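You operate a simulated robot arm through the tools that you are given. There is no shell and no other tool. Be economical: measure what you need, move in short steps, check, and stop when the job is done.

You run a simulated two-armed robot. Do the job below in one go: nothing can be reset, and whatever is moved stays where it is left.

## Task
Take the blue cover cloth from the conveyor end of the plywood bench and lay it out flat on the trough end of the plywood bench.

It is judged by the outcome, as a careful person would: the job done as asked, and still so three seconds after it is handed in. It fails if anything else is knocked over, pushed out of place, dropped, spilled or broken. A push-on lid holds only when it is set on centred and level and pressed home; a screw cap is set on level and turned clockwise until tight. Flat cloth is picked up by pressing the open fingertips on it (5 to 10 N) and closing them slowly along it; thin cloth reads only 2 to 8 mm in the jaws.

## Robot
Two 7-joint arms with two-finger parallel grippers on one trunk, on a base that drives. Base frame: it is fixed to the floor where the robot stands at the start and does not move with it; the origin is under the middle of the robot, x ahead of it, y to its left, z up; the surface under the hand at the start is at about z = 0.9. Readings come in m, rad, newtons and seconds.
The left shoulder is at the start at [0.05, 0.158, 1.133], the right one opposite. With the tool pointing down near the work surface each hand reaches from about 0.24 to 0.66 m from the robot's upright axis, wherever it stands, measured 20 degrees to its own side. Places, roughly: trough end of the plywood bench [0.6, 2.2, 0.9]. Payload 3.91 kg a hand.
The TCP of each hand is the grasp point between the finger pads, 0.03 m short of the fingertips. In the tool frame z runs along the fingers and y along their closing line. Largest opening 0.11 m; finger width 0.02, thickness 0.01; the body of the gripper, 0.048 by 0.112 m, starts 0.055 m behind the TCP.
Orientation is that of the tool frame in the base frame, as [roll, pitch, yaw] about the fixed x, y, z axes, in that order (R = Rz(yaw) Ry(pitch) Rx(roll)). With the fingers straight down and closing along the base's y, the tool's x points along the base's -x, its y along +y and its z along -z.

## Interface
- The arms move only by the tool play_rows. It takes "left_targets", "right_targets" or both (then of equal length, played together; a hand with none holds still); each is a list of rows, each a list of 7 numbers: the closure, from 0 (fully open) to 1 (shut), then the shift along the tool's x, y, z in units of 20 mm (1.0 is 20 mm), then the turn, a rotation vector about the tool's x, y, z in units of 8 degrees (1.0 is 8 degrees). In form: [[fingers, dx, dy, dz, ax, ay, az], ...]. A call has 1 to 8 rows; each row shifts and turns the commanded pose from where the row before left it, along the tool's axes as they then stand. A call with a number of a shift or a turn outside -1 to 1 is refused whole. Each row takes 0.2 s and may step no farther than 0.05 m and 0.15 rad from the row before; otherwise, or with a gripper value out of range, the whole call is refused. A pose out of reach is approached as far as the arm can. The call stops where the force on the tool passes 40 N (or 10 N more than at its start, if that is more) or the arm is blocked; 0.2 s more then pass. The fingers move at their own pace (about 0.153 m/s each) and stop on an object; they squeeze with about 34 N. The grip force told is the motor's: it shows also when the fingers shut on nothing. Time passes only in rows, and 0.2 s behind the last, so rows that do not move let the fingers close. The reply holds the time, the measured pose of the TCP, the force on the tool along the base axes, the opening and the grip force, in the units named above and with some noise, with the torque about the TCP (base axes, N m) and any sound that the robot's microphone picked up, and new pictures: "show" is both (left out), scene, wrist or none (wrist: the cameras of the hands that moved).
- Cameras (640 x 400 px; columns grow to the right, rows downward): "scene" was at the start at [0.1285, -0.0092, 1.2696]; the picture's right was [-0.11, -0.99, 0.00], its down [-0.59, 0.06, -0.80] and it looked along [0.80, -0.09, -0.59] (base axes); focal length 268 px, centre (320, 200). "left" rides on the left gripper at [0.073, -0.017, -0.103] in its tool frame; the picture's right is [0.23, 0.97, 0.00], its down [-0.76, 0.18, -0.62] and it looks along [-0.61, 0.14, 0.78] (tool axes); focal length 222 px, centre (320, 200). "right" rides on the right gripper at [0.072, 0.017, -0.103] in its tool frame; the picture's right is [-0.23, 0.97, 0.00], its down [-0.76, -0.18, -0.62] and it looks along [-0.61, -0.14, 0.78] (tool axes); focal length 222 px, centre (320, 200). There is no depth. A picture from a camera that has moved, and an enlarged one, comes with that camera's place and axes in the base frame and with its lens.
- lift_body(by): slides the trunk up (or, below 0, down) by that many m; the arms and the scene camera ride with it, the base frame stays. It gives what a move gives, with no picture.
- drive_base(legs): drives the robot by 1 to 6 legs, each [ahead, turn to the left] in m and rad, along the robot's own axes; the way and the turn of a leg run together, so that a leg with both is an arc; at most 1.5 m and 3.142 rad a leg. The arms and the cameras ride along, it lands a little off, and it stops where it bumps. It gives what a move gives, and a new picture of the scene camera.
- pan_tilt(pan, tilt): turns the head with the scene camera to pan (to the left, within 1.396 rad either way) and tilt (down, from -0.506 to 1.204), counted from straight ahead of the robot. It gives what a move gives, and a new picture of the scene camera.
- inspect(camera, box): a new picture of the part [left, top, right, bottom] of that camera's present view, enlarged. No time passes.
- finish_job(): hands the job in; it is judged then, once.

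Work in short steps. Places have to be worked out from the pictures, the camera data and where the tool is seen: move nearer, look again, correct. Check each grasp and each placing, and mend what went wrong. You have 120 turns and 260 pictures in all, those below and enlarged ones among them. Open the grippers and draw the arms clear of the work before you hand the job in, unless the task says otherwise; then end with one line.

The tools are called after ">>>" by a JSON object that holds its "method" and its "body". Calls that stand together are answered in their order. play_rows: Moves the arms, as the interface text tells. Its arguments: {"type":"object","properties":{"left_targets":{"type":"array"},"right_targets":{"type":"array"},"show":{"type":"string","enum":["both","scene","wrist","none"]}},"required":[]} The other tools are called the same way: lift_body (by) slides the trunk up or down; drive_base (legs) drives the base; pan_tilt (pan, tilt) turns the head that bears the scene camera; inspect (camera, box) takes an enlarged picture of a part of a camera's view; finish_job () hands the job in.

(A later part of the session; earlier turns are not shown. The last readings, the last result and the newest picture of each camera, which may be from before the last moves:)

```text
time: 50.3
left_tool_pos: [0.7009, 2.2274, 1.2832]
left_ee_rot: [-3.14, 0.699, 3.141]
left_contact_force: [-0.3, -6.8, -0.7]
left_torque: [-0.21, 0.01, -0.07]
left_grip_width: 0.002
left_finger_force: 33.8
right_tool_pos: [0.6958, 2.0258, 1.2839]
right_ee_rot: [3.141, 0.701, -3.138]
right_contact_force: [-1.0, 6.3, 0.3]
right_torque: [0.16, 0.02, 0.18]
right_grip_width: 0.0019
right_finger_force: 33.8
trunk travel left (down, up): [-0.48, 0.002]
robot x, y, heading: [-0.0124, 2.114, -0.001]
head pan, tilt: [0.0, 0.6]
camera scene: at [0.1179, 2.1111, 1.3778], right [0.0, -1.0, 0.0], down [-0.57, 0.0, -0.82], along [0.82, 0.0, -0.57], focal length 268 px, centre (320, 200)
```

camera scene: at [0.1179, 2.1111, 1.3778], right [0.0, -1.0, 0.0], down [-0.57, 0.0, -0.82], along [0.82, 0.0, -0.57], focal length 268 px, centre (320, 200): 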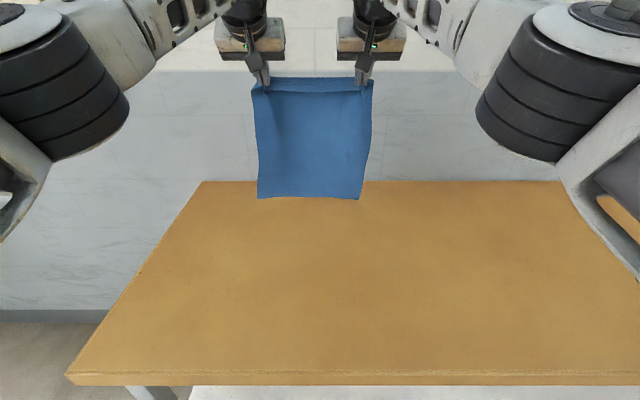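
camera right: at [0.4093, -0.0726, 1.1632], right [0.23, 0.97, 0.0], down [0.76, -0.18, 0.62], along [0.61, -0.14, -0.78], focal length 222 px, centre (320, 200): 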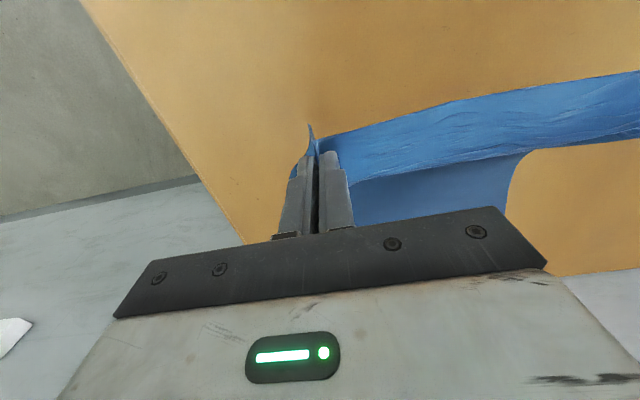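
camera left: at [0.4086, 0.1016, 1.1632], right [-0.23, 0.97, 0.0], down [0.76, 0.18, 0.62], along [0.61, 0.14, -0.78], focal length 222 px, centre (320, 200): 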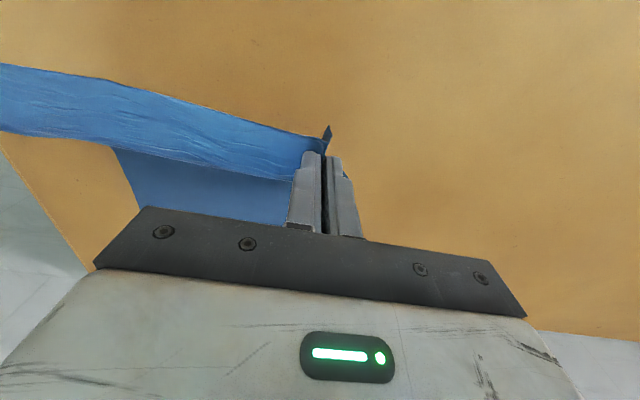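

Now the taut arc: dip to touch, then draw the hands back while lowering gradually.

>>> {"method": "play_rows", "body": {"left_targets": [[1, 0.885, 0, 0.43, 0, 0, 0], [1, 0.91, 0, 0.15, 0, 0, 0], [1, 0.895, 0, -0.49, 0, 0, 0], [1, 0.895, 0, -0.49, 0, 0, 0], [1, 0.895, 0, -0.49, 0, 0, 0], [1, 0.945, 0, -0.27, 0, 0, 0], [1, 0.945, 0, -0.27, 0, 0, 0], [1, 0.945, 0, -0.27, 0, 0, 0]], "right_targets": [[1, 0.885, 0, 0.43, 0, 0, 0], [1, 0.91, 0, 0.15, 0, 0, 0], [1, 0.895, 0, -0.49, 0, 0, 0], [1, 0.895, 0, -0.49, 0, 0, 0], [1, 0.895, 0, -0.49, 0, 0, 0], [1, 0.945, 0, -0.27, 0, 0, 0], [1, 0.945, 0, -0.27, 0, 0, 0], [1, 0.945, 0, -0.27, 0, 0, 0]], "show": "scene"}}

>>> {"method": "inspect", "body": {"camera": "scene", "box": [220, 100, 420, 260]}}

```text
time: 52.1
left_tool_pos: [0.5701, 2.2302, 1.2154]
left_ee_rot: [-3.139, 0.699, -3.14]
left_contact_force: [0.8, -11.8, 0.8]
left_torque: [-0.34, -0.01, -0.2]
left_grip_width: 0.0019
left_finger_force: 34.1
right_tool_pos: [0.5641, 2.0252, 1.2171]
right_ee_rot: [3.137, 0.7, -3.141]
right_contact_force: [0.8, 11.2, -0.5]
right_torque: [0.3, 0.03, 0.26]
right_grip_width: 0.0018
right_finger_force: 33.7
trunk travel left (down, up): [-0.48, 0.002]
robot x, y, heading: [-0.0094, 2.1102, -0.002]
head pan, tilt: [0.0, 0.6]
camera scene: at [0.1175, 2.1111, 1.3778], right [0.0, -1.0, 0.0], down [-0.56, 0.0, -0.83], along [0.83, 0.0, -0.56], focal length 268 px, centre (320, 200)
```

scene: 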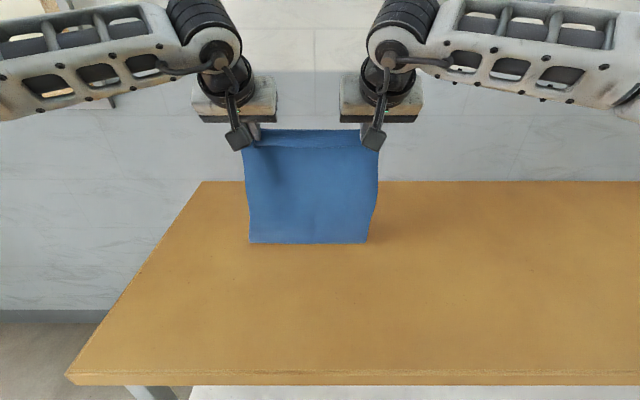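

```text
2.50 times, centred on (320, 180) of scene
camera zoom: at [0.1175, 2.1111, 1.3778], right [0.0, -1.0, 0.0], down [-0.56, 0.0, -0.83], along [0.83, 0.0, -0.56], focal length 671 px, centre (320, 250)
```

zoom: 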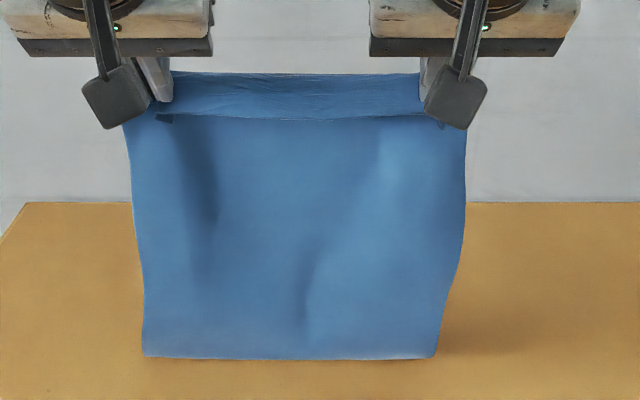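

The bottom shows a clean bend with the free edge trailing away as wanted, but it would end too near the front edge of the bench. I redo it further out: raise, tilt more and extend.

>>> {"method": "play_rows", "body": {"left_targets": [[1, -0.91, 0, -0.15, 0, 0, 0], [1, -0.91, 0, -0.15, 0, 0, 0], [1, -0.91, 0, -0.15, 0, 0, 0], [1, -0.91, 0, -0.15, 0, 0, 0], [1, -0.895, 0, 0.49, 0, -1, 0], [1, -0.82, 0, 0.61, 0, -1, 0], [1, -0.725, 0, 0.72, 0, -1, 0], [1, -0.48, 0, 0.99, 0, 0, 0]], "right_targets": [[1, -0.91, 0, -0.15, 0, 0, 0], [1, -0.91, 0, -0.15, 0, 0, 0], [1, -0.91, 0, -0.15, 0, 0, 0], [1, -0.91, 0, -0.15, 0, 0, 0], [1, -0.895, 0, 0.49, 0, -1, 0], [1, -0.82, 0, 0.61, 0, -1, 0], [1, -0.725, 0, 0.72, 0, -1, 0], [1, -0.48, 0, 0.99, 0, 0, 0]], "show": "none"}}

>>> {"method": "play_rows", "body": {"left_targets": [[1, -0.48, 0, 0.99, 0, 0, 0], [1, -0.48, 0, 0.99, 0, 0, 0], [1, -0.3, 0, 0.6, 0, 0, 0], [1, 0, 0, 0, 0, 0, 0], [1, 0, 0, 0, 0, 0, 0]], "right_targets": [[1, -0.48, 0, 0.99, 0, 0, 0], [1, -0.48, 0, 0.99, 0, 0, 0], [1, -0.3, 0, 0.6, 0, 0, 0], [1, 0, 0, 0, 0, 0, 0], [1, 0, 0, 0, 0, 0, 0]], "show": "scene"}}

```text
time: 53.9
left_tool_pos: [0.7014, 2.2264, 1.2824]
left_ee_rot: [-3.136, 1.12, -3.141]
left_contact_force: [-0.9, -10.5, 0.8]
left_torque: [-0.2, 0.02, -0.25]
left_grip_width: 0.0023
left_finger_force: 33.5
right_tool_pos: [0.694, 2.0228, 1.2839]
right_ee_rot: [3.138, 1.118, -3.141]
right_contact_force: [1.3, 10.6, -1.5]
right_torque: [0.11, 0.04, 0.33]
right_grip_width: 0.0019
right_finger_force: 33.8
trunk travel left (down, up): [-0.48, 0.002]
robot x, y, heading: [-0.0121, 2.1092, 0.004]
head pan, tilt: [0.0, 0.6]
```

```text
time: 55.1
left_tool_pos: [0.7579, 2.2267, 1.2844]
left_ee_rot: [-3.139, 1.117, -3.139]
left_contact_force: [0.3, -7.8, 0.3]
left_torque: [-0.13, 0.06, -0.14]
left_grip_width: 0.0021
left_finger_force: 33.7
right_tool_pos: [0.7499, 2.024, 1.2834]
right_ee_rot: [3.138, 1.118, 3.141]
right_contact_force: [0.6, 8.5, -0.2]
right_torque: [0.12, -0.02, 0.22]
right_grip_width: 0.0021
right_finger_force: 33.7
trunk travel left (down, up): [-0.48, 0.002]
robot x, y, heading: [-0.0135, 2.112, 0.005]
head pan, tilt: [0.0, 0.6]
camera scene: at [0.1179, 2.111, 1.3778], right [0.0, -1.0, 0.0], down [-0.57, 0.0, -0.82], along [0.82, 0.0, -0.57], focal length 268 px, centre (320, 200)
```

scene: 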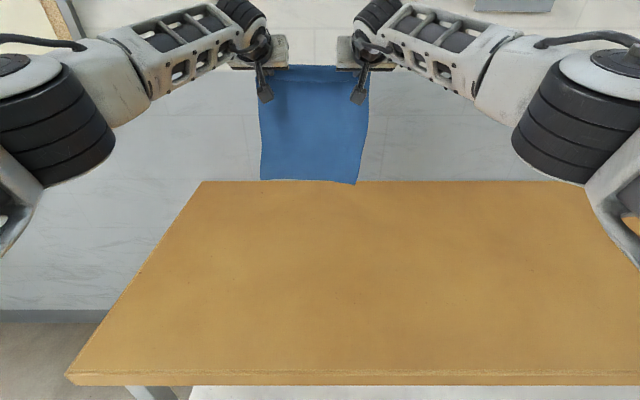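

Tips are now at x≈0.78. Repeat the touch-and-trail, this time lowering a bit more steeply.

>>> {"method": "play_rows", "body": {"left_targets": [[1, 0.675, 0, 0.33, 0, 0, 0], [1, 0.785, 0, 0.105, 0, 0, 0], [1, 0.8, 0, -0.28, 0, 0, 0], [1, 0.71, 0, -0.545, 0, 0, 0], [1, 0.71, 0, -0.545, 0, 0, 0], [1, 0.8, 0, -0.28, 0, 0, 0], [1, 0.8, 0, -0.28, 0, 0, 0]], "right_targets": [[1, 0.675, 0, 0.33, 0, 0, 0], [1, 0.785, 0, 0.105, 0, 0, 0], [1, 0.8, 0, -0.28, 0, 0, 0], [1, 0.71, 0, -0.545, 0, 0, 0], [1, 0.71, 0, -0.545, 0, 0, 0], [1, 0.8, 0, -0.28, 0, 0, 0], [1, 0.8, 0, -0.28, 0, 0, 0]], "show": "none"}}

>>> {"method": "inspect", "body": {"camera": "scene", "box": [220, 80, 420, 240]}}

```text
time: 56.7
left_tool_pos: [0.6825, 2.2278, 1.2025]
left_ee_rot: [-3.136, 1.119, -3.141]
left_contact_force: [0.7, -7.7, 0.7]
left_torque: [-0.19, 0.02, -0.19]
left_grip_width: 0.002
left_finger_force: 34.3
right_tool_pos: [0.6787, 2.0231, 1.2013]
right_ee_rot: [3.138, 1.119, 3.14]
right_contact_force: [-0.1, 8.0, 0.0]
right_torque: [0.09, 0.01, 0.28]
right_grip_width: 0.0017
right_finger_force: 34.2
trunk travel left (down, up): [-0.48, 0.002]
robot x, y, heading: [-0.0141, 2.1091, 0.0]
head pan, tilt: [0.0, 0.6]
```

```text
2.50 times, centred on (320, 160) of scene
camera zoom: at [0.1176, 2.111, 1.3778], right [0.0, -1.0, 0.0], down [-0.56, 0.0, -0.83], along [0.83, 0.0, -0.56], focal length 671 px, centre (320, 300)
```

zoom: 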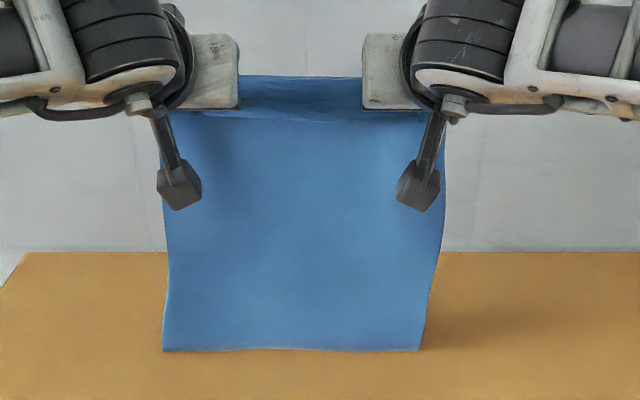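

The free edge trails away at about x 0.77 and the bend is clean. I continue down and back at 45° while gradually returning the fingers towards vertical.

>>> {"method": "play_rows", "body": {"left_targets": [[1, 0.89, 0, -0.275, 0, 0.4, 0], [1, 0.905, 0, -0.225, 0, 0.4, 0], [1, 0.915, 0, -0.175, 0, 0.4, 0], [1, 0.925, 0, -0.125, 0, 0.4, 0], [1, 0.93, 0, -0.07, 0, 0.4, 0], [1, 0.93, 0, -0.02, 0, 0.4, 0], [1, 0.93, 0, 0.035, 0, 0.4, 0], [1, 0.93, 0, 0.085, 0, 0.4, 0]], "right_targets": [[1, 0.89, 0, -0.275, 0, 0.4, 0], [1, 0.905, 0, -0.225, 0, 0.4, 0], [1, 0.915, 0, -0.175, 0, 0.4, 0], [1, 0.925, 0, -0.125, 0, 0.4, 0], [1, 0.93, 0, -0.07, 0, 0.4, 0], [1, 0.93, 0, -0.02, 0, 0.4, 0], [1, 0.93, 0, 0.035, 0, 0.4, 0], [1, 0.93, 0, 0.085, 0, 0.4, 0]], "show": "scene"}}

```text
time: 58.5
left_tool_pos: [0.5807, 2.2279, 1.092]
left_ee_rot: [-3.137, 0.67, 3.14]
left_contact_force: [0.0, -7.6, 0.0]
left_torque: [-0.25, 0.02, -0.12]
left_grip_width: 0.0023
left_finger_force: 34.0
right_tool_pos: [0.5746, 2.0265, 1.0924]
right_ee_rot: [-3.141, 0.67, 3.141]
right_contact_force: [0.3, 7.5, -0.5]
right_torque: [0.23, 0.02, 0.23]
right_grip_width: 0.0021
right_finger_force: 34.2
trunk travel left (down, up): [-0.48, 0.002]
robot x, y, heading: [-0.014, 2.1087, 0.003]
head pan, tilt: [0.0, 0.6]
camera scene: at [0.1177, 2.111, 1.3778], right [0.0, -1.0, 0.0], down [-0.56, 0.0, -0.83], along [0.83, 0.0, -0.56], focal length 268 px, centre (320, 200)
```

scene: 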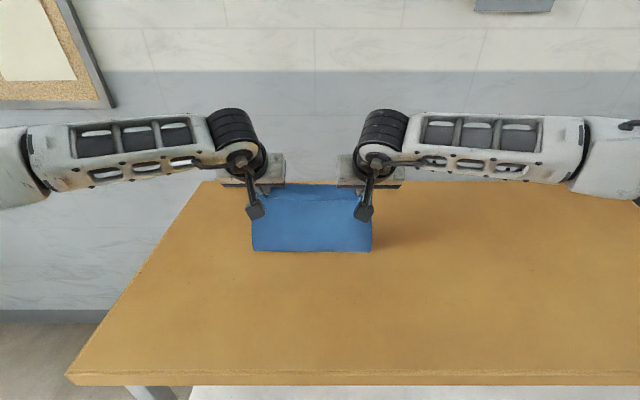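

The bend follows the hands as planned (edge still at ≈0.775). Continue the same way.

>>> {"method": "play_rows", "body": {"left_targets": [[1, 0.92, 0, 0.14, 0, 0.4, 0], [1, 0.91, 0, 0.19, 0, 0.4, 0], [1, 0.9, 0, 0.235, 0, 0.4, 0], [1, 0.89, 0, 0.29, 0, 0.4, 0], [1, 0.87, 0, 0.34, 0, 0.4, 0], [1, 0.85, 0, 0.385, 0, 0.4, 0], [1, 0.825, 0, 0.43, 0, 0.4, 0], [1, 0.8, 0, 0.48, 0, 0.4, 0]], "right_targets": [[1, 0.92, 0, 0.14, 0, 0.4, 0], [1, 0.91, 0, 0.19, 0, 0.4, 0], [1, 0.9, 0, 0.235, 0, 0.4, 0], [1, 0.89, 0, 0.29, 0, 0.4, 0], [1, 0.87, 0, 0.34, 0, 0.4, 0], [1, 0.85, 0, 0.385, 0, 0.4, 0], [1, 0.825, 0, 0.43, 0, 0.4, 0], [1, 0.8, 0, 0.48, 0, 0.4, 0]]}}

```text
time: 60.3
left_tool_pos: [0.4813, 2.2262, 0.983]
left_ee_rot: [-3.141, 0.224, -3.141]
left_contact_force: [0.2, -4.0, 0.8]
left_torque: [-0.11, 0.03, 0.01]
left_grip_width: 0.0018
left_finger_force: 34.2
right_tool_pos: [0.4738, 2.0256, 0.9845]
right_ee_rot: [3.141, 0.225, -3.141]
right_contact_force: [-0.7, 4.9, 0.2]
right_torque: [0.13, 0.0, 0.07]
right_grip_width: 0.002
right_finger_force: 33.9
trunk travel left (down, up): [-0.48, 0.002]
robot x, y, heading: [-0.0142, 2.1086, -0.001]
head pan, tilt: [0.0, 0.6]
camera scene: at [0.1178, 2.1109, 1.3778], right [0.0, -1.0, 0.0], down [-0.57, 0.0, -0.82], along [0.82, 0.0, -0.57], focal length 268 px, centre (320, 200)
camera right: at [0.3813, 2.0419, 1.0707], right [0.22, 0.97, 0.05], down [0.6, -0.18, 0.78], along [0.77, -0.14, -0.63], focal length 222 px, centre (320, 200)
camera left: at [0.3871, 2.2088, 1.0683], right [-0.22, 0.97, -0.05], down [0.61, 0.18, 0.78], along [0.76, 0.14, -0.63], focal length 222 px, centre (320, 200)
```

scene: 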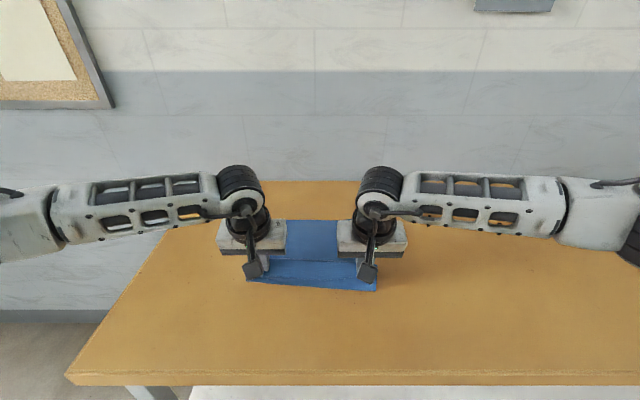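
right: 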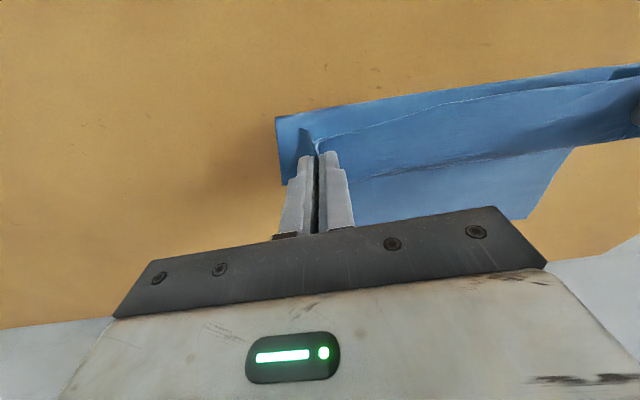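
left: 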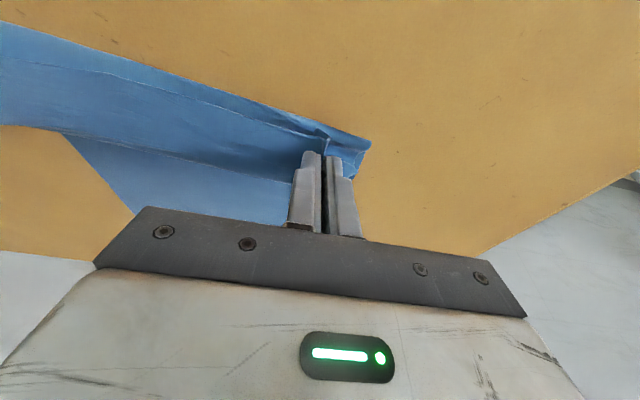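

A slight bulge forms towards me near the hands, so now I move mostly backwards to pull it out, lowering a little.

>>> {"method": "play_rows", "body": {"left_targets": [[1, 0.77, 0, 0.235, 0, 0.4, 0], [1, 0.757, 0, 0.28, 0, 0.4, 0], [1, 0.75, 0, 0.32, 0, 0.4, 0], [1, 0.52, 0, 0.37, 0, 0.2, 0], [1, 0.51, 0, 0.39, 0, 0.2, 0]], "right_targets": [[1, 0.77, 0, 0.235, 0, 0.4, 0], [1, 0.757, 0, 0.28, 0, 0.4, 0], [1, 0.75, 0, 0.32, 0, 0.4, 0], [1, 0.52, 0, 0.37, 0, 0.2, 0], [1, 0.51, 0, 0.39, 0, 0.2, 0]]}}

```text
time: 61.5
left_tool_pos: [0.4198, 2.2264, 0.9437]
left_ee_rot: [-3.138, 0.001, 3.14]
left_contact_force: [0.1, -9.6, -0.4]
left_torque: [-0.26, -0.02, 0.07]
left_grip_width: 0.002
left_finger_force: 33.6
right_tool_pos: [0.4126, 2.0238, 0.9444]
right_ee_rot: [3.141, 0.001, -3.139]
right_contact_force: [0.1, 9.2, 0.2]
right_torque: [0.27, -0.01, 0.04]
right_grip_width: 0.002
right_finger_force: 34.0
trunk travel left (down, up): [-0.48, 0.002]
robot x, y, heading: [-0.0119, 2.1109, 0.002]
head pan, tilt: [0.0, 0.6]
camera scene: at [0.1177, 2.111, 1.3778], right [0.0, -1.0, 0.0], down [-0.56, 0.0, -0.83], along [0.83, 0.0, -0.56], focal length 268 px, centre (320, 200)
camera right: at [0.3408, 2.0402, 1.0488], right [0.23, 0.97, 0.0], down [0.76, -0.18, 0.62], along [0.61, -0.14, -0.78], focal length 222 px, centre (320, 200)
camera left: at [0.3449, 2.2108, 1.0477], right [-0.23, 0.97, 0.0], down [0.76, 0.18, 0.62], along [0.61, 0.14, -0.78], focal length 222 px, centre (320, 200)
```

scene: 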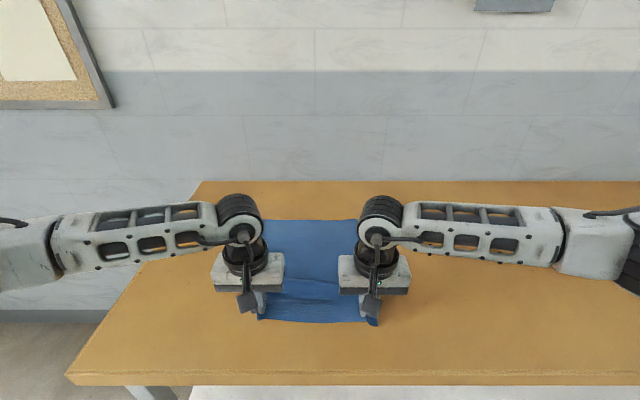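
right: 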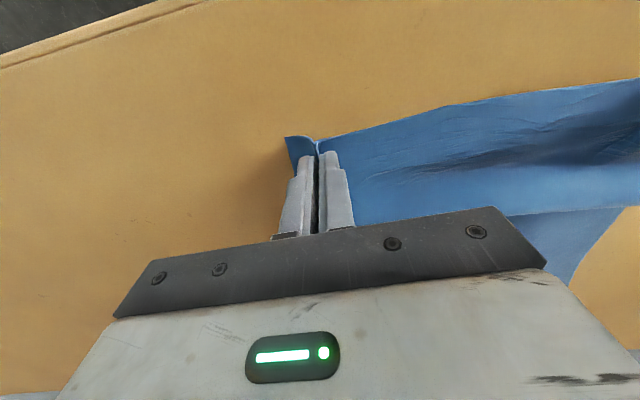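
left: 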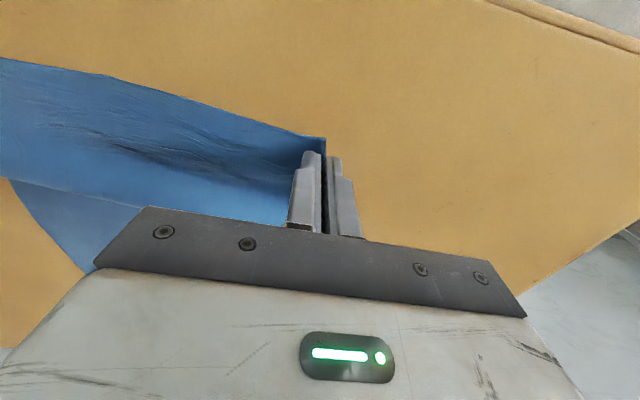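

The near hem now points outwards correctly. There is some slack with a wrinkle, so I pull back another 2.5 cm while nearly touching down, and zoom in.

>>> {"method": "play_rows", "body": {"left_targets": [[1, 0.45, 0, 0.15, 0, 0, 0], [1, 0.45, 0, 0.15, 0, 0, 0], [1, 0.4, 0, 0.1, 0, 0, 0]], "right_targets": [[1, 0.45, 0, 0.15, 0, 0, 0], [1, 0.45, 0, 0.15, 0, 0, 0], [1, 0.4, 0, 0.1, 0, 0, 0]], "show": "none"}}

>>> {"method": "inspect", "body": {"camera": "scene", "box": [200, 200, 420, 350]}}

>>> {"method": "inspect", "body": {"camera": "left", "box": [0, 0, 640, 400]}}

```text
time: 62.3
left_tool_pos: [0.3909, 2.228, 0.9363]
left_ee_rot: [-3.139, 0.001, 3.139]
left_contact_force: [0.5, -9.6, -1.2]
left_torque: [-0.29, -0.04, 0.12]
left_grip_width: 0.0021
left_finger_force: 34.3
right_tool_pos: [0.3853, 2.0249, 0.9352]
right_ee_rot: [3.139, 0.002, 3.142]
right_contact_force: [-0.1, 9.2, -0.4]
right_torque: [0.3, 0.03, 0.02]
right_grip_width: 0.002
right_finger_force: 33.9
trunk travel left (down, up): [-0.48, 0.002]
robot x, y, heading: [-0.0148, 2.1138, 0.0]
head pan, tilt: [0.0, 0.6]
```

```text
2.67 times, centred on (310, 275) of scene
camera zoom: at [0.1176, 2.111, 1.3778], right [0.0, -1.0, 0.0], down [-0.56, 0.0, -0.83], along [0.83, 0.0, -0.56], focal length 716 px, centre (347, 0)
```

zoom: 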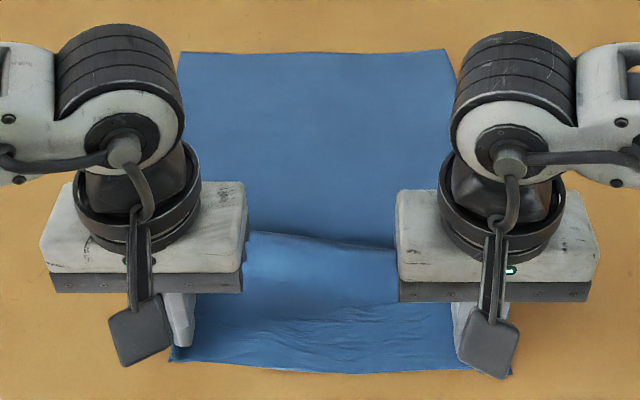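

```text
1.00 times, centred on (320, 200) of left (not enlarged: the box is as wide or as high as the picture)
camera zoom: at [0.3179, 2.2117, 1.0397], right [-0.23, 0.97, 0.0], down [0.76, 0.18, 0.62], along [0.61, 0.14, -0.78], focal length 222 px, centre (320, 200)
```

zoom: 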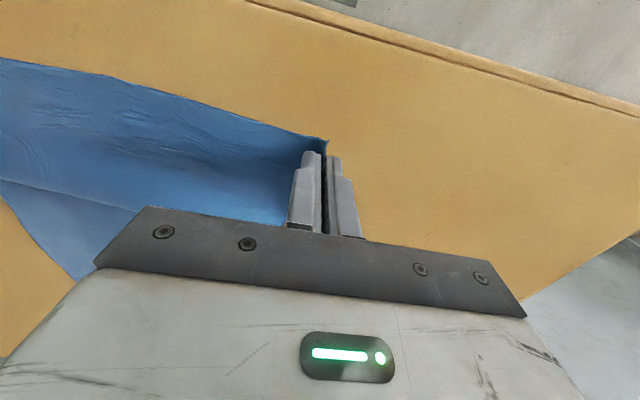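

The far edge stayed at x≈0.72, a ridge remains around x 0.48. I pull another 1.5 cm and look.

>>> {"method": "play_rows", "body": {"left_targets": [[1, 0.25, 0, 0.05, 0, 0, 0], [1, 0.25, 0, 0.05, 0, 0, 0], [1, 0.25, 0, 0, 0, 0, 0]], "right_targets": [[1, 0.25, 0, 0.05, 0, 0, 0], [1, 0.25, 0, 0, 0, 0, 0], [1, 0.25, 0, 0, 0, 0, 0]], "show": "none"}}

>>> {"method": "inspect", "body": {"camera": "scene", "box": [200, 200, 420, 350]}}

>>> {"method": "inspect", "body": {"camera": "right", "box": [0, 0, 640, 400]}}

```text
time: 63.1
left_tool_pos: [0.3763, 2.2276, 0.9338]
left_ee_rot: [-3.142, 0.002, 3.138]
left_contact_force: [0.7, -9.7, 0.4]
left_torque: [-0.29, -0.03, 0.09]
left_grip_width: 0.0019
left_finger_force: 33.6
right_tool_pos: [0.3705, 2.0239, 0.936]
right_ee_rot: [3.14, 0.002, -3.139]
right_contact_force: [-0.6, 9.6, -0.3]
right_torque: [0.32, -0.01, 0.04]
right_grip_width: 0.002
right_finger_force: 33.9
trunk travel left (down, up): [-0.48, 0.002]
robot x, y, heading: [-0.012, 2.1102, -0.003]
head pan, tilt: [0.0, 0.6]
```

```text
2.67 times, centred on (310, 275) of scene
camera zoom: at [0.1176, 2.111, 1.3778], right [0.0, -1.0, 0.0], down [-0.56, 0.0, -0.83], along [0.83, 0.0, -0.56], focal length 716 px, centre (347, 0)
```

zoom: 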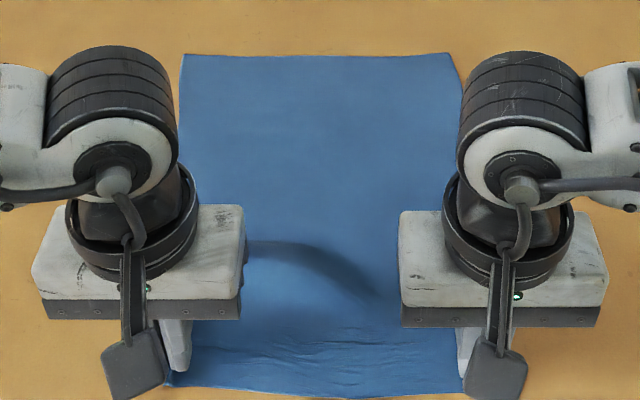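

```text
1.00 times, centred on (320, 200) of right (not enlarged: the box is as wide or as high as the picture)
camera zoom: at [0.2987, 2.0404, 1.039], right [0.23, 0.97, 0.0], down [0.76, -0.18, 0.62], along [0.61, -0.14, -0.78], focal length 222 px, centre (320, 200)
```

zoom: 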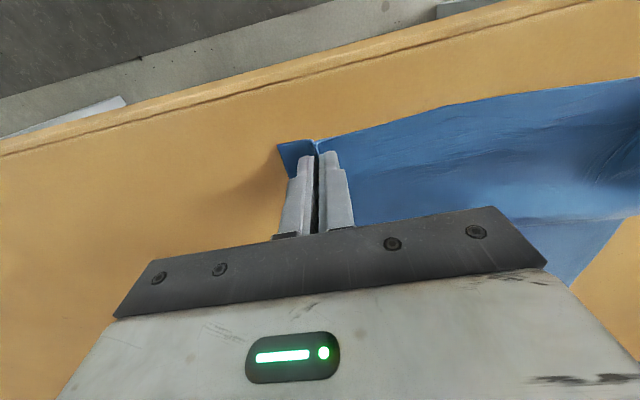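

Almost flat now. I pull 6 mm more, touch down and open the fingers slowly so the gather spreads out again.

>>> {"method": "play_rows", "body": {"left_targets": [[1, 0.3, 0, 0.0, 0, 0, 0], [1, 0, 0, 0.1, 0, 0, 0], [0.95, 0, 0, 0, 0, 0, 0], [0.9, 0, 0, 0, 0, 0, 0], [0.85, 0, 0, 0, 0, 0, 0], [0.8, 0, 0, 0, 0, 0, 0], [0.75, 0, 0, 0, 0, 0, 0], [0.7, 0, 0, 0, 0, 0, 0]], "right_targets": [[1, 0.3, 0, 0.1, 0, 0, 0], [1, 0, 0, 0.1, 0, 0, 0], [0.95, 0, 0, 0, 0, 0, 0], [0.9, 0, 0, 0, 0, 0, 0], [0.85, 0, 0, 0, 0, 0, 0], [0.8, 0, 0, 0, 0, 0, 0], [0.75, 0, 0, 0, 0, 0, 0], [0.7, 0, 0, 0, 0, 0, 0]]}}

```text
time: 64.9
left_tool_pos: [0.3701, 2.228, 0.9312]
left_ee_rot: [-3.14, 0.0, -3.141]
left_contact_force: [0.4, 3.0, 9.7]
left_torque: [-0.11, 0.01, -0.01]
left_grip_width: 0.0318
left_finger_force: 0.0
right_tool_pos: [0.3645, 2.0255, 0.9318]
right_ee_rot: [3.14, 0.003, -3.14]
right_contact_force: [-0.2, 1.2, 2.9]
right_torque: [-0.01, 0.03, 0.03]
right_grip_width: 0.0321
right_finger_force: 0.1
trunk travel left (down, up): [-0.48, 0.002]
robot x, y, heading: [-0.0121, 2.1082, 0.003]
head pan, tilt: [0.0, 0.6]
camera scene: at [0.117, 2.1112, 1.3779], right [0.0, -1.0, 0.0], down [-0.56, 0.0, -0.83], along [0.83, 0.0, -0.56], focal length 268 px, centre (320, 200)
camera right: at [0.2929, 2.0409, 1.036], right [0.23, 0.97, 0.0], down [0.76, -0.18, 0.62], along [0.61, -0.14, -0.78], focal length 222 px, centre (320, 200)
camera left: at [0.2966, 2.2108, 1.0354], right [-0.23, 0.97, 0.0], down [0.76, 0.18, 0.62], along [0.61, 0.14, -0.78], focal length 222 px, centre (320, 200)
```

scene: 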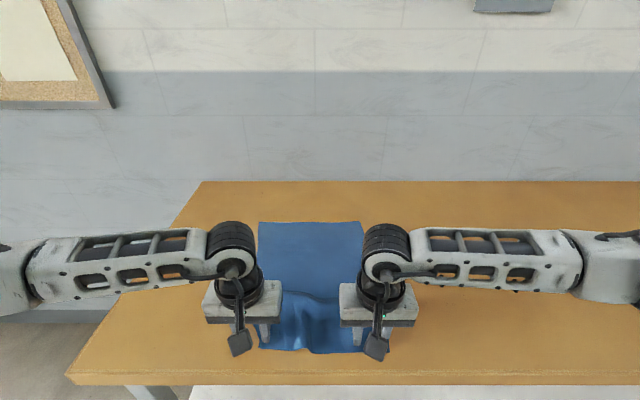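
right: 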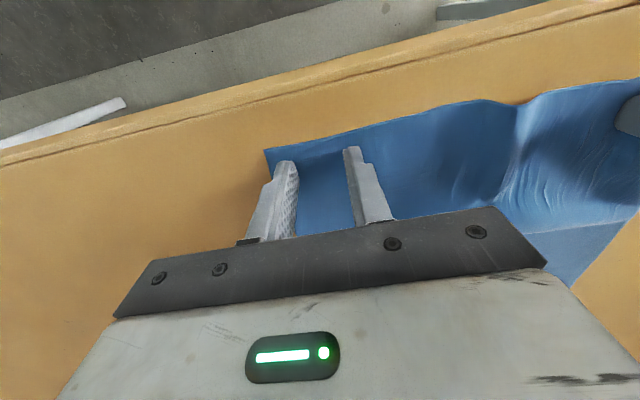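
left: 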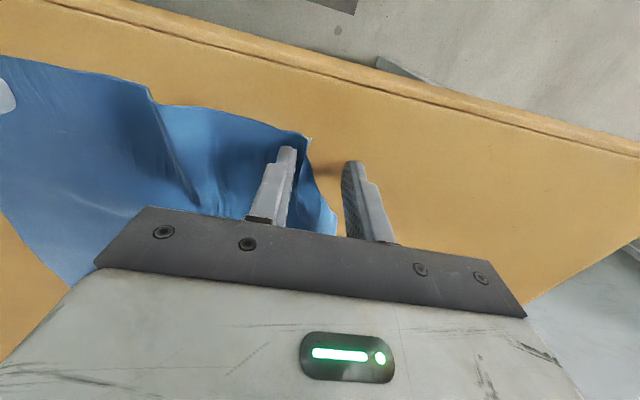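

Opening pushed the inner fingers inward and made a ridge in the near half. I lift the hands and back them off to see the true state before smoothing.

>>> {"method": "play_rows", "body": {"left_targets": [[0.7, 0, 0, -0.5, 0, 0, 0], [0.7, 0, 0.5, -1, 0, 0, 0], [0.7, 0, 1, -1, 0, 0, 0], [0.7, 0, 1, -1, 0, 0, 0], [0.7, 0, 1, -1, 0, 0, 0], [0.7, 0, 1, -1, 0, 0, 0], [0.7, 0, 1, -1, 0, 0, 0], [0.7, 0, 1, 0, 0, 0, 0]], "right_targets": [[0.7, 0, 0, -0.5, 0, 0, 0], [0.7, 0, -0.5, -1, 0, 0, 0], [0.7, 0, -1, -1, 0, 0, 0], [0.7, 0, -1, -1, 0, 0, 0], [0.7, 0, -1, -1, 0, 0, 0], [0.7, 0, -1, -1, 0, 0, 0], [0.7, 0, -1, -1, 0, 0, 0], [0.7, 0, -1, 0, 0, 0, 0]], "show": "none"}}

>>> {"method": "pan_tilt", "body": {"pan": 0, "tilt": 0.85}}

>>> {"method": "inspect", "body": {"camera": "scene", "box": [200, 100, 440, 270]}}

```text
time: 66.7
left_tool_pos: [0.3702, 2.3577, 1.0615]
left_ee_rot: [-3.141, 0.002, 3.138]
left_contact_force: [-0.1, 0.9, -1.5]
left_torque: [0.0, -0.02, 0.0]
left_grip_width: 0.0331
left_finger_force: 0.0
right_tool_pos: [0.3652, 1.8954, 1.0623]
right_ee_rot: [3.141, 0.0, -3.141]
right_contact_force: [-0.1, -0.2, -0.3]
right_torque: [0.0, 0.0, 0.0]
right_grip_width: 0.0332
right_finger_force: 0.1
trunk travel left (down, up): [-0.48, 0.002]
robot x, y, heading: [-0.0125, 2.1125, 0.0]
head pan, tilt: [0.0, 0.6]
```

```text
time: 67.5
left_tool_pos: [0.369, 2.3565, 1.0618]
left_ee_rot: [-3.139, 0.002, 3.137]
left_contact_force: [-1.1, -0.1, 0.4]
left_torque: [0.0, 0.01, -0.01]
left_grip_width: 0.033
left_finger_force: 0.1
right_tool_pos: [0.3641, 1.8963, 1.062]
right_ee_rot: [3.139, -0.001, -3.14]
right_contact_force: [0.9, -0.1, 0.0]
right_torque: [-0.01, -0.01, 0.02]
right_grip_width: 0.0329
right_finger_force: 0.0
trunk travel left (down, up): [-0.48, 0.002]
robot x, y, heading: [-0.0091, 2.1125, -0.002]
head pan, tilt: [0.0, 0.85]
camera scene: at [0.1075, 2.111, 1.3569], right [0.0, -1.0, 0.0], down [-0.75, 0.0, -0.66], along [0.66, 0.0, -0.75], focal length 268 px, centre (320, 200)
```

scene: 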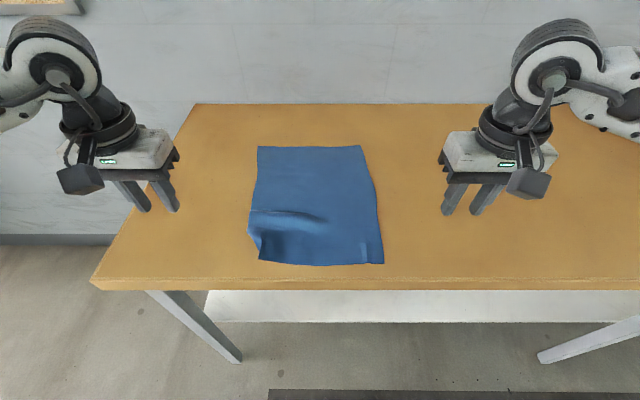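

```text
2.35 times, centred on (320, 185) of scene
camera zoom: at [0.1075, 2.111, 1.3569], right [0.0, -1.0, 0.0], down [-0.75, 0.0, -0.66], along [0.66, 0.0, -0.75], focal length 631 px, centre (320, 235)
```

zoom: 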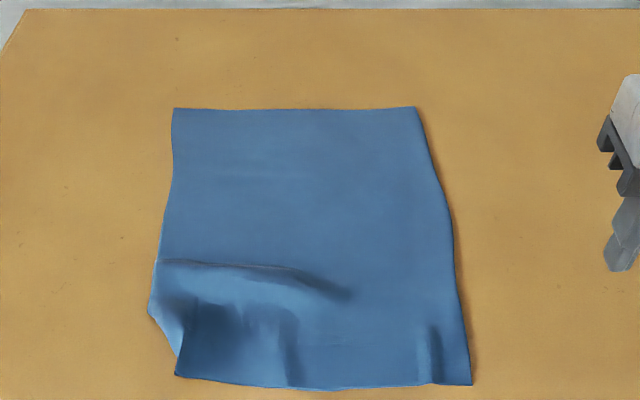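

Right side and far edge lie flat; only the left near corner (true place ≈[0.35, 2.27]) is folded under along [0.36, 2.226]–[0.42, 2.26], with a bulge. I'll pinch the near edge just inside the fold with the left hand, lift so the corner drops free, and re-lay it.

>>> {"method": "play_rows", "body": {"left_targets": [[0.7, 0, -1, 0.2, 0, 0, 0], [0.7, 0, -1, 0.4, 0, 0, 0], [0.7, 0, -1, 0.6, 0, 0, 0], [0.7, 0, -1, 0.8, 0, 0, 0], [0.7, 0, -1, 0.9, 0, 0, 0], [0.7, 0, -1, 0.9, 0, 0, 0], [0.7, 0, -1, 0.8, 0, 0, 0], [0.7, 0, -1, 0.6, 0, 0, 0]], "show": "both"}}

```text
time: 69.2
left_tool_pos: [0.371, 2.1988, 0.9587]
left_ee_rot: [-3.141, 0.0, 3.138]
left_contact_force: [0.2, -0.9, -0.5]
left_torque: [-0.01, -0.02, 0.02]
left_grip_width: 0.033
left_finger_force: 0.0
right_tool_pos: [0.3649, 1.8955, 1.0625]
right_ee_rot: [3.14, 0.0, -3.14]
right_contact_force: [0.0, 0.1, -0.1]
right_torque: [0.01, 0.01, 0.0]
right_grip_width: 0.033
right_finger_force: 0.0
trunk travel left (down, up): [-0.48, 0.002]
robot x, y, heading: [-0.0097, 2.11, -0.009]
head pan, tilt: [0.0, 0.85]
camera scene: at [0.1076, 2.1107, 1.3569], right [0.0, -1.0, 0.0], down [-0.75, 0.0, -0.66], along [0.66, 0.0, -0.75], focal length 268 px, centre (320, 200)
camera left: at [0.2978, 2.1822, 1.0615], right [-0.23, 0.97, 0.0], down [0.76, 0.18, 0.62], along [0.61, 0.14, -0.78], focal length 222 px, centre (320, 200)
```

scene: 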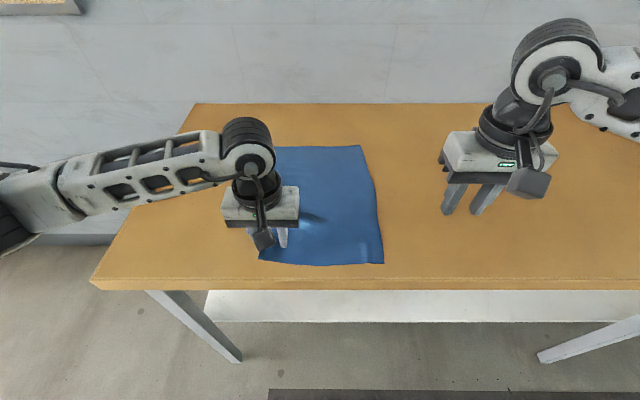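
left: 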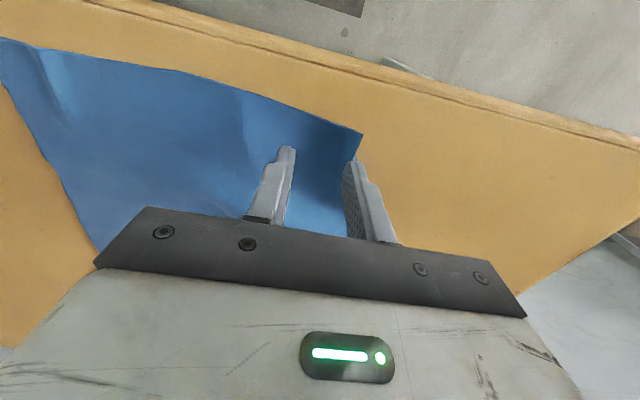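

Position is good; shift slightly and lower to contact.

>>> {"method": "play_rows", "body": {"left_targets": [[0.7, 0.15, -0.25, 0.6, 0, 0, 0], [0.7, 0, 0, 0.5, 0, 0, 0], [0.7, 0, 0, 0.25, 0, 0, 0], [0.7, 0, 0, 0.06, 0, 0, 0]], "show": "none"}}

```text
time: 70.2
left_tool_pos: [0.3674, 2.1936, 0.932]
left_ee_rot: [-3.137, 0.008, -3.141]
left_contact_force: [-2.2, 3.8, 28.5]
left_torque: [0.83, 0.18, 0.07]
left_grip_width: 0.0342
left_finger_force: 1.4
right_tool_pos: [0.3637, 1.8964, 1.0616]
right_ee_rot: [3.141, 0.004, -3.141]
right_contact_force: [-0.5, 0.0, -0.2]
right_torque: [0.0, -0.02, 0.0]
right_grip_width: 0.033
right_finger_force: 0.1
trunk travel left (down, up): [-0.48, 0.002]
robot x, y, heading: [-0.0156, 2.1128, 0.004]
head pan, tilt: [0.0, 0.85]
```

Too firm (28 N, mostly on the outer finger); I ease up 2 mm and re-read.

>>> {"method": "play_rows", "body": {"left_targets": [[0.7, 0, 0, -0.08, 0, 0, 0], [0.7, 0, 0, 0, 0, 0, 0]], "show": "none"}}

```text
time: 70.8
left_tool_pos: [0.367, 2.1932, 0.9323]
left_ee_rot: [-3.141, 0.004, 3.141]
left_contact_force: [1.0, 2.5, 25.1]
left_torque: [0.77, 0.08, -0.03]
left_grip_width: 0.0347
left_finger_force: 1.6
right_tool_pos: [0.364, 1.8956, 1.0626]
right_ee_rot: [3.14, 0.001, -3.14]
right_contact_force: [-0.7, 0.0, -1.4]
right_torque: [0.01, 0.02, -0.03]
right_grip_width: 0.033
right_finger_force: 0.1
trunk travel left (down, up): [-0.48, 0.002]
robot x, y, heading: [-0.0157, 2.1079, -0.0]
head pan, tilt: [0.0, 0.85]
```

>>> {"method": "play_rows", "body": {"left_targets": [[0.7, 0, 0, -0.12, 0, 0, 0], [0.7, 0, 0, 0, 0, 0, 0]], "show": "none"}}

```text
time: 71.5
left_tool_pos: [0.3659, 2.194, 0.9314]
left_ee_rot: [-3.14, 0.001, 3.139]
left_contact_force: [2.4, 1.5, 9.3]
left_torque: [0.3, -0.06, -0.06]
left_grip_width: 0.0335
left_finger_force: 1.3
right_tool_pos: [0.3647, 1.8951, 1.0613]
right_ee_rot: [3.14, 0.001, -3.139]
right_contact_force: [-0.7, 0.7, 0.1]
right_torque: [0.0, 0.03, -0.01]
right_grip_width: 0.0329
right_finger_force: 0.0
trunk travel left (down, up): [-0.48, 0.002]
robot x, y, heading: [-0.016, 2.113, -0.001]
head pan, tilt: [0.0, 0.85]
```

9 N now; close slowly.

>>> {"method": "play_rows", "body": {"left_targets": [[0.74, 0, 0, 0, 0, 0, 0], [0.79, 0, 0, 0, 0, 0, 0], [0.84, 0, 0, 0, 0, 0, 0], [0.89, 0, 0, 0, 0, 0, 0], [0.94, 0, 0, 0, 0, 0, 0], [1, 0, 0, 0, 0, 0, 0], [1, 0, 0, 0, 0, 0, 0]], "show": "wrist"}}

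```text
time: 73.0
left_tool_pos: [0.3661, 2.1932, 0.9326]
left_ee_rot: [-3.141, 0.0, -3.141]
left_contact_force: [-0.6, -0.3, 1.3]
left_torque: [0.02, 0.03, 0.0]
left_grip_width: 0.0
left_finger_force: 34.5
right_tool_pos: [0.3649, 1.8964, 1.0626]
right_ee_rot: [3.14, 0.002, -3.139]
right_contact_force: [-0.7, -0.1, -0.2]
right_torque: [0.01, 0.0, -0.01]
right_grip_width: 0.0332
right_finger_force: 0.1
trunk travel left (down, up): [-0.48, 0.002]
robot x, y, heading: [-0.0123, 2.1105, 0.001]
head pan, tilt: [0.0, 0.85]
camera left: at [0.2932, 2.1768, 1.0367], right [-0.23, 0.97, 0.0], down [0.76, 0.18, 0.62], along [0.61, 0.14, -0.78], focal length 222 px, centre (320, 200)
```

left: 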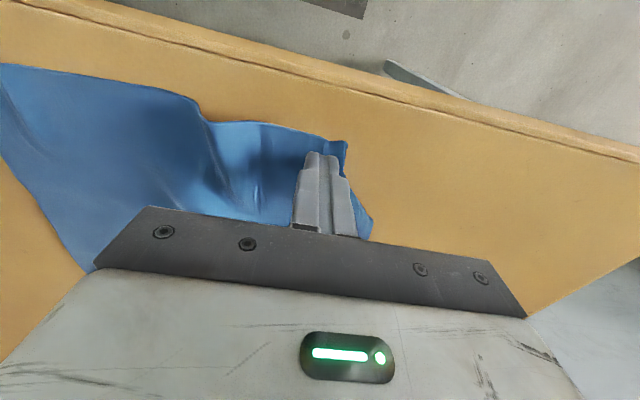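

The jaws closed on nothing (0.0 mm). I lift a little, reopen and look.

>>> {"method": "play_rows", "body": {"left_targets": [[1, 0, 0, -0.8, 0, 0, 0], [0.7, 0, 0, -0.7, 0, 0, 0], [0.7, 0, 0, 0, 0, 0, 0]], "show": "both"}}

```text
time: 73.8
left_tool_pos: [0.3672, 2.1947, 0.9645]
left_ee_rot: [-3.139, 0.003, 3.14]
left_contact_force: [-0.4, 0.0, 0.4]
left_torque: [0.04, 0.01, -0.01]
left_grip_width: 0.0327
left_finger_force: 0.1
right_tool_pos: [0.3635, 1.8955, 1.0615]
right_ee_rot: [3.14, 0.001, -3.14]
right_contact_force: [0.5, 0.7, -0.3]
right_torque: [0.0, -0.01, 0.03]
right_grip_width: 0.033
right_finger_force: 0.1
trunk travel left (down, up): [-0.48, 0.002]
robot x, y, heading: [-0.0113, 2.1093, -0.0]
head pan, tilt: [0.0, 0.85]
camera scene: at [0.1075, 2.111, 1.3569], right [0.0, -1.0, 0.0], down [-0.75, 0.0, -0.66], along [0.66, 0.0, -0.75], focal length 268 px, centre (320, 200)
camera left: at [0.2929, 2.178, 1.0676], right [-0.23, 0.97, 0.0], down [0.76, 0.18, 0.62], along [0.61, 0.14, -0.78], focal length 222 px, centre (320, 200)
```

scene: 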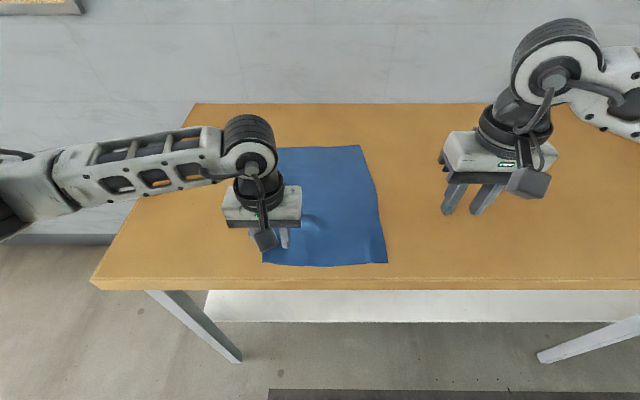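
left: 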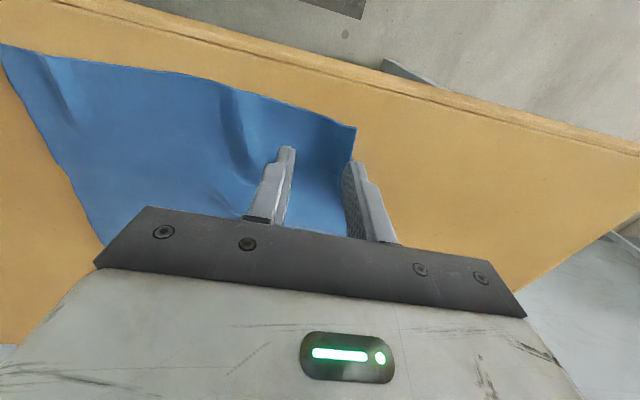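

Shift 14 mm further inward so both fingers sit on the single layer, and press again.

>>> {"method": "play_rows", "body": {"left_targets": [[0.7, 0.05, -0.7, 0.6, 0, 0, 0], [0.7, 0, 0, 0.6, 0, 0, 0], [0.7, 0, 0, 0.38, 0, 0, 0], [0.7, 0, 0, 0.04, 0, 0, 0]], "show": "none"}}

```text
time: 74.8
left_tool_pos: [0.3641, 2.1806, 0.9338]
left_ee_rot: [-3.14, 0.003, 3.141]
left_contact_force: [-1.5, 1.8, 7.8]
left_torque: [0.24, -0.03, 0.0]
left_grip_width: 0.0337
left_finger_force: 0.6
right_tool_pos: [0.3651, 1.8958, 1.0621]
right_ee_rot: [3.141, 0.001, -3.14]
right_contact_force: [0.4, -0.7, -0.2]
right_torque: [0.04, -0.03, 0.02]
right_grip_width: 0.033
right_finger_force: 0.0
trunk travel left (down, up): [-0.48, 0.002]
robot x, y, heading: [-0.0155, 2.1086, -0.004]
head pan, tilt: [0.0, 0.85]
```

Contact starts high, on a layer under the outer finger only. I push 2 mm more so both touch.

>>> {"method": "play_rows", "body": {"left_targets": [[0.7, 0, 0, 0.06, 0, 0, 0], [0.7, 0, 0, 0.03, 0, 0, 0]], "show": "wrist"}}

```text
time: 75.5
left_tool_pos: [0.3665, 2.1783, 0.9315]
left_ee_rot: [-3.139, 0.004, 3.14]
left_contact_force: [-0.4, -2.5, 20.7]
left_torque: [0.43, -0.01, 0.03]
left_grip_width: 0.0318
left_finger_force: 0.1
right_tool_pos: [0.3636, 1.8963, 1.0628]
right_ee_rot: [3.139, 0.001, -3.14]
right_contact_force: [0.1, 0.9, 0.2]
right_torque: [0.01, 0.0, 0.01]
right_grip_width: 0.0329
right_finger_force: 0.0
trunk travel left (down, up): [-0.48, 0.002]
robot x, y, heading: [-0.009, 2.109, 0.001]
head pan, tilt: [0.0, 0.85]
camera left: at [0.2917, 2.1618, 1.0351], right [-0.23, 0.97, -0.01], down [0.76, 0.18, 0.63], along [0.61, 0.14, -0.78], focal length 222 px, centre (320, 200)
```

left: 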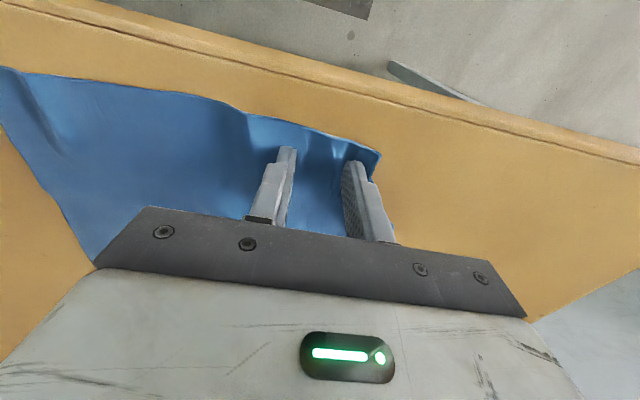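

Both fingers are on the cloth now; ease a touch and close slowly.

>>> {"method": "play_rows", "body": {"left_targets": [[0.7, 0, 0, -0.03, 0, 0, 0], [0.74, 0, 0, 0, 0, 0, 0], [0.79, 0, 0, 0, 0, 0, 0], [0.84, 0, 0, 0, 0, 0, 0], [0.89, 0, 0, 0.01, 0, 0, 0], [0.94, 0, 0, 0.01, 0, 0, 0], [1, 0, 0, 0, 0, 0, 0], [1, 0, 0, 0, 0, 0, 0]], "show": "wrist"}}

```text
time: 77.2
left_tool_pos: [0.3643, 2.1798, 0.9307]
left_ee_rot: [-3.139, 0.006, 3.141]
left_contact_force: [2.3, 5.6, 28.2]
left_torque: [0.46, -0.15, -0.02]
left_grip_width: 0.002
left_finger_force: 34.0
right_tool_pos: [0.3632, 1.8972, 1.0631]
right_ee_rot: [3.14, 0.003, -3.14]
right_contact_force: [0.1, 0.0, 0.6]
right_torque: [-0.04, 0.02, 0.0]
right_grip_width: 0.0332
right_finger_force: 0.1
trunk travel left (down, up): [-0.48, 0.002]
robot x, y, heading: [-0.0131, 2.1107, 0.001]
head pan, tilt: [0.0, 0.85]
camera left: at [0.2919, 2.1629, 1.0349], right [-0.23, 0.97, 0.0], down [0.76, 0.18, 0.63], along [0.61, 0.14, -0.78], focal length 222 px, centre (320, 200)
```

left: 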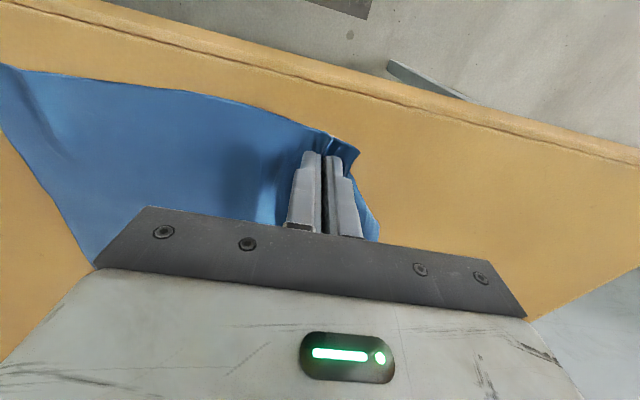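

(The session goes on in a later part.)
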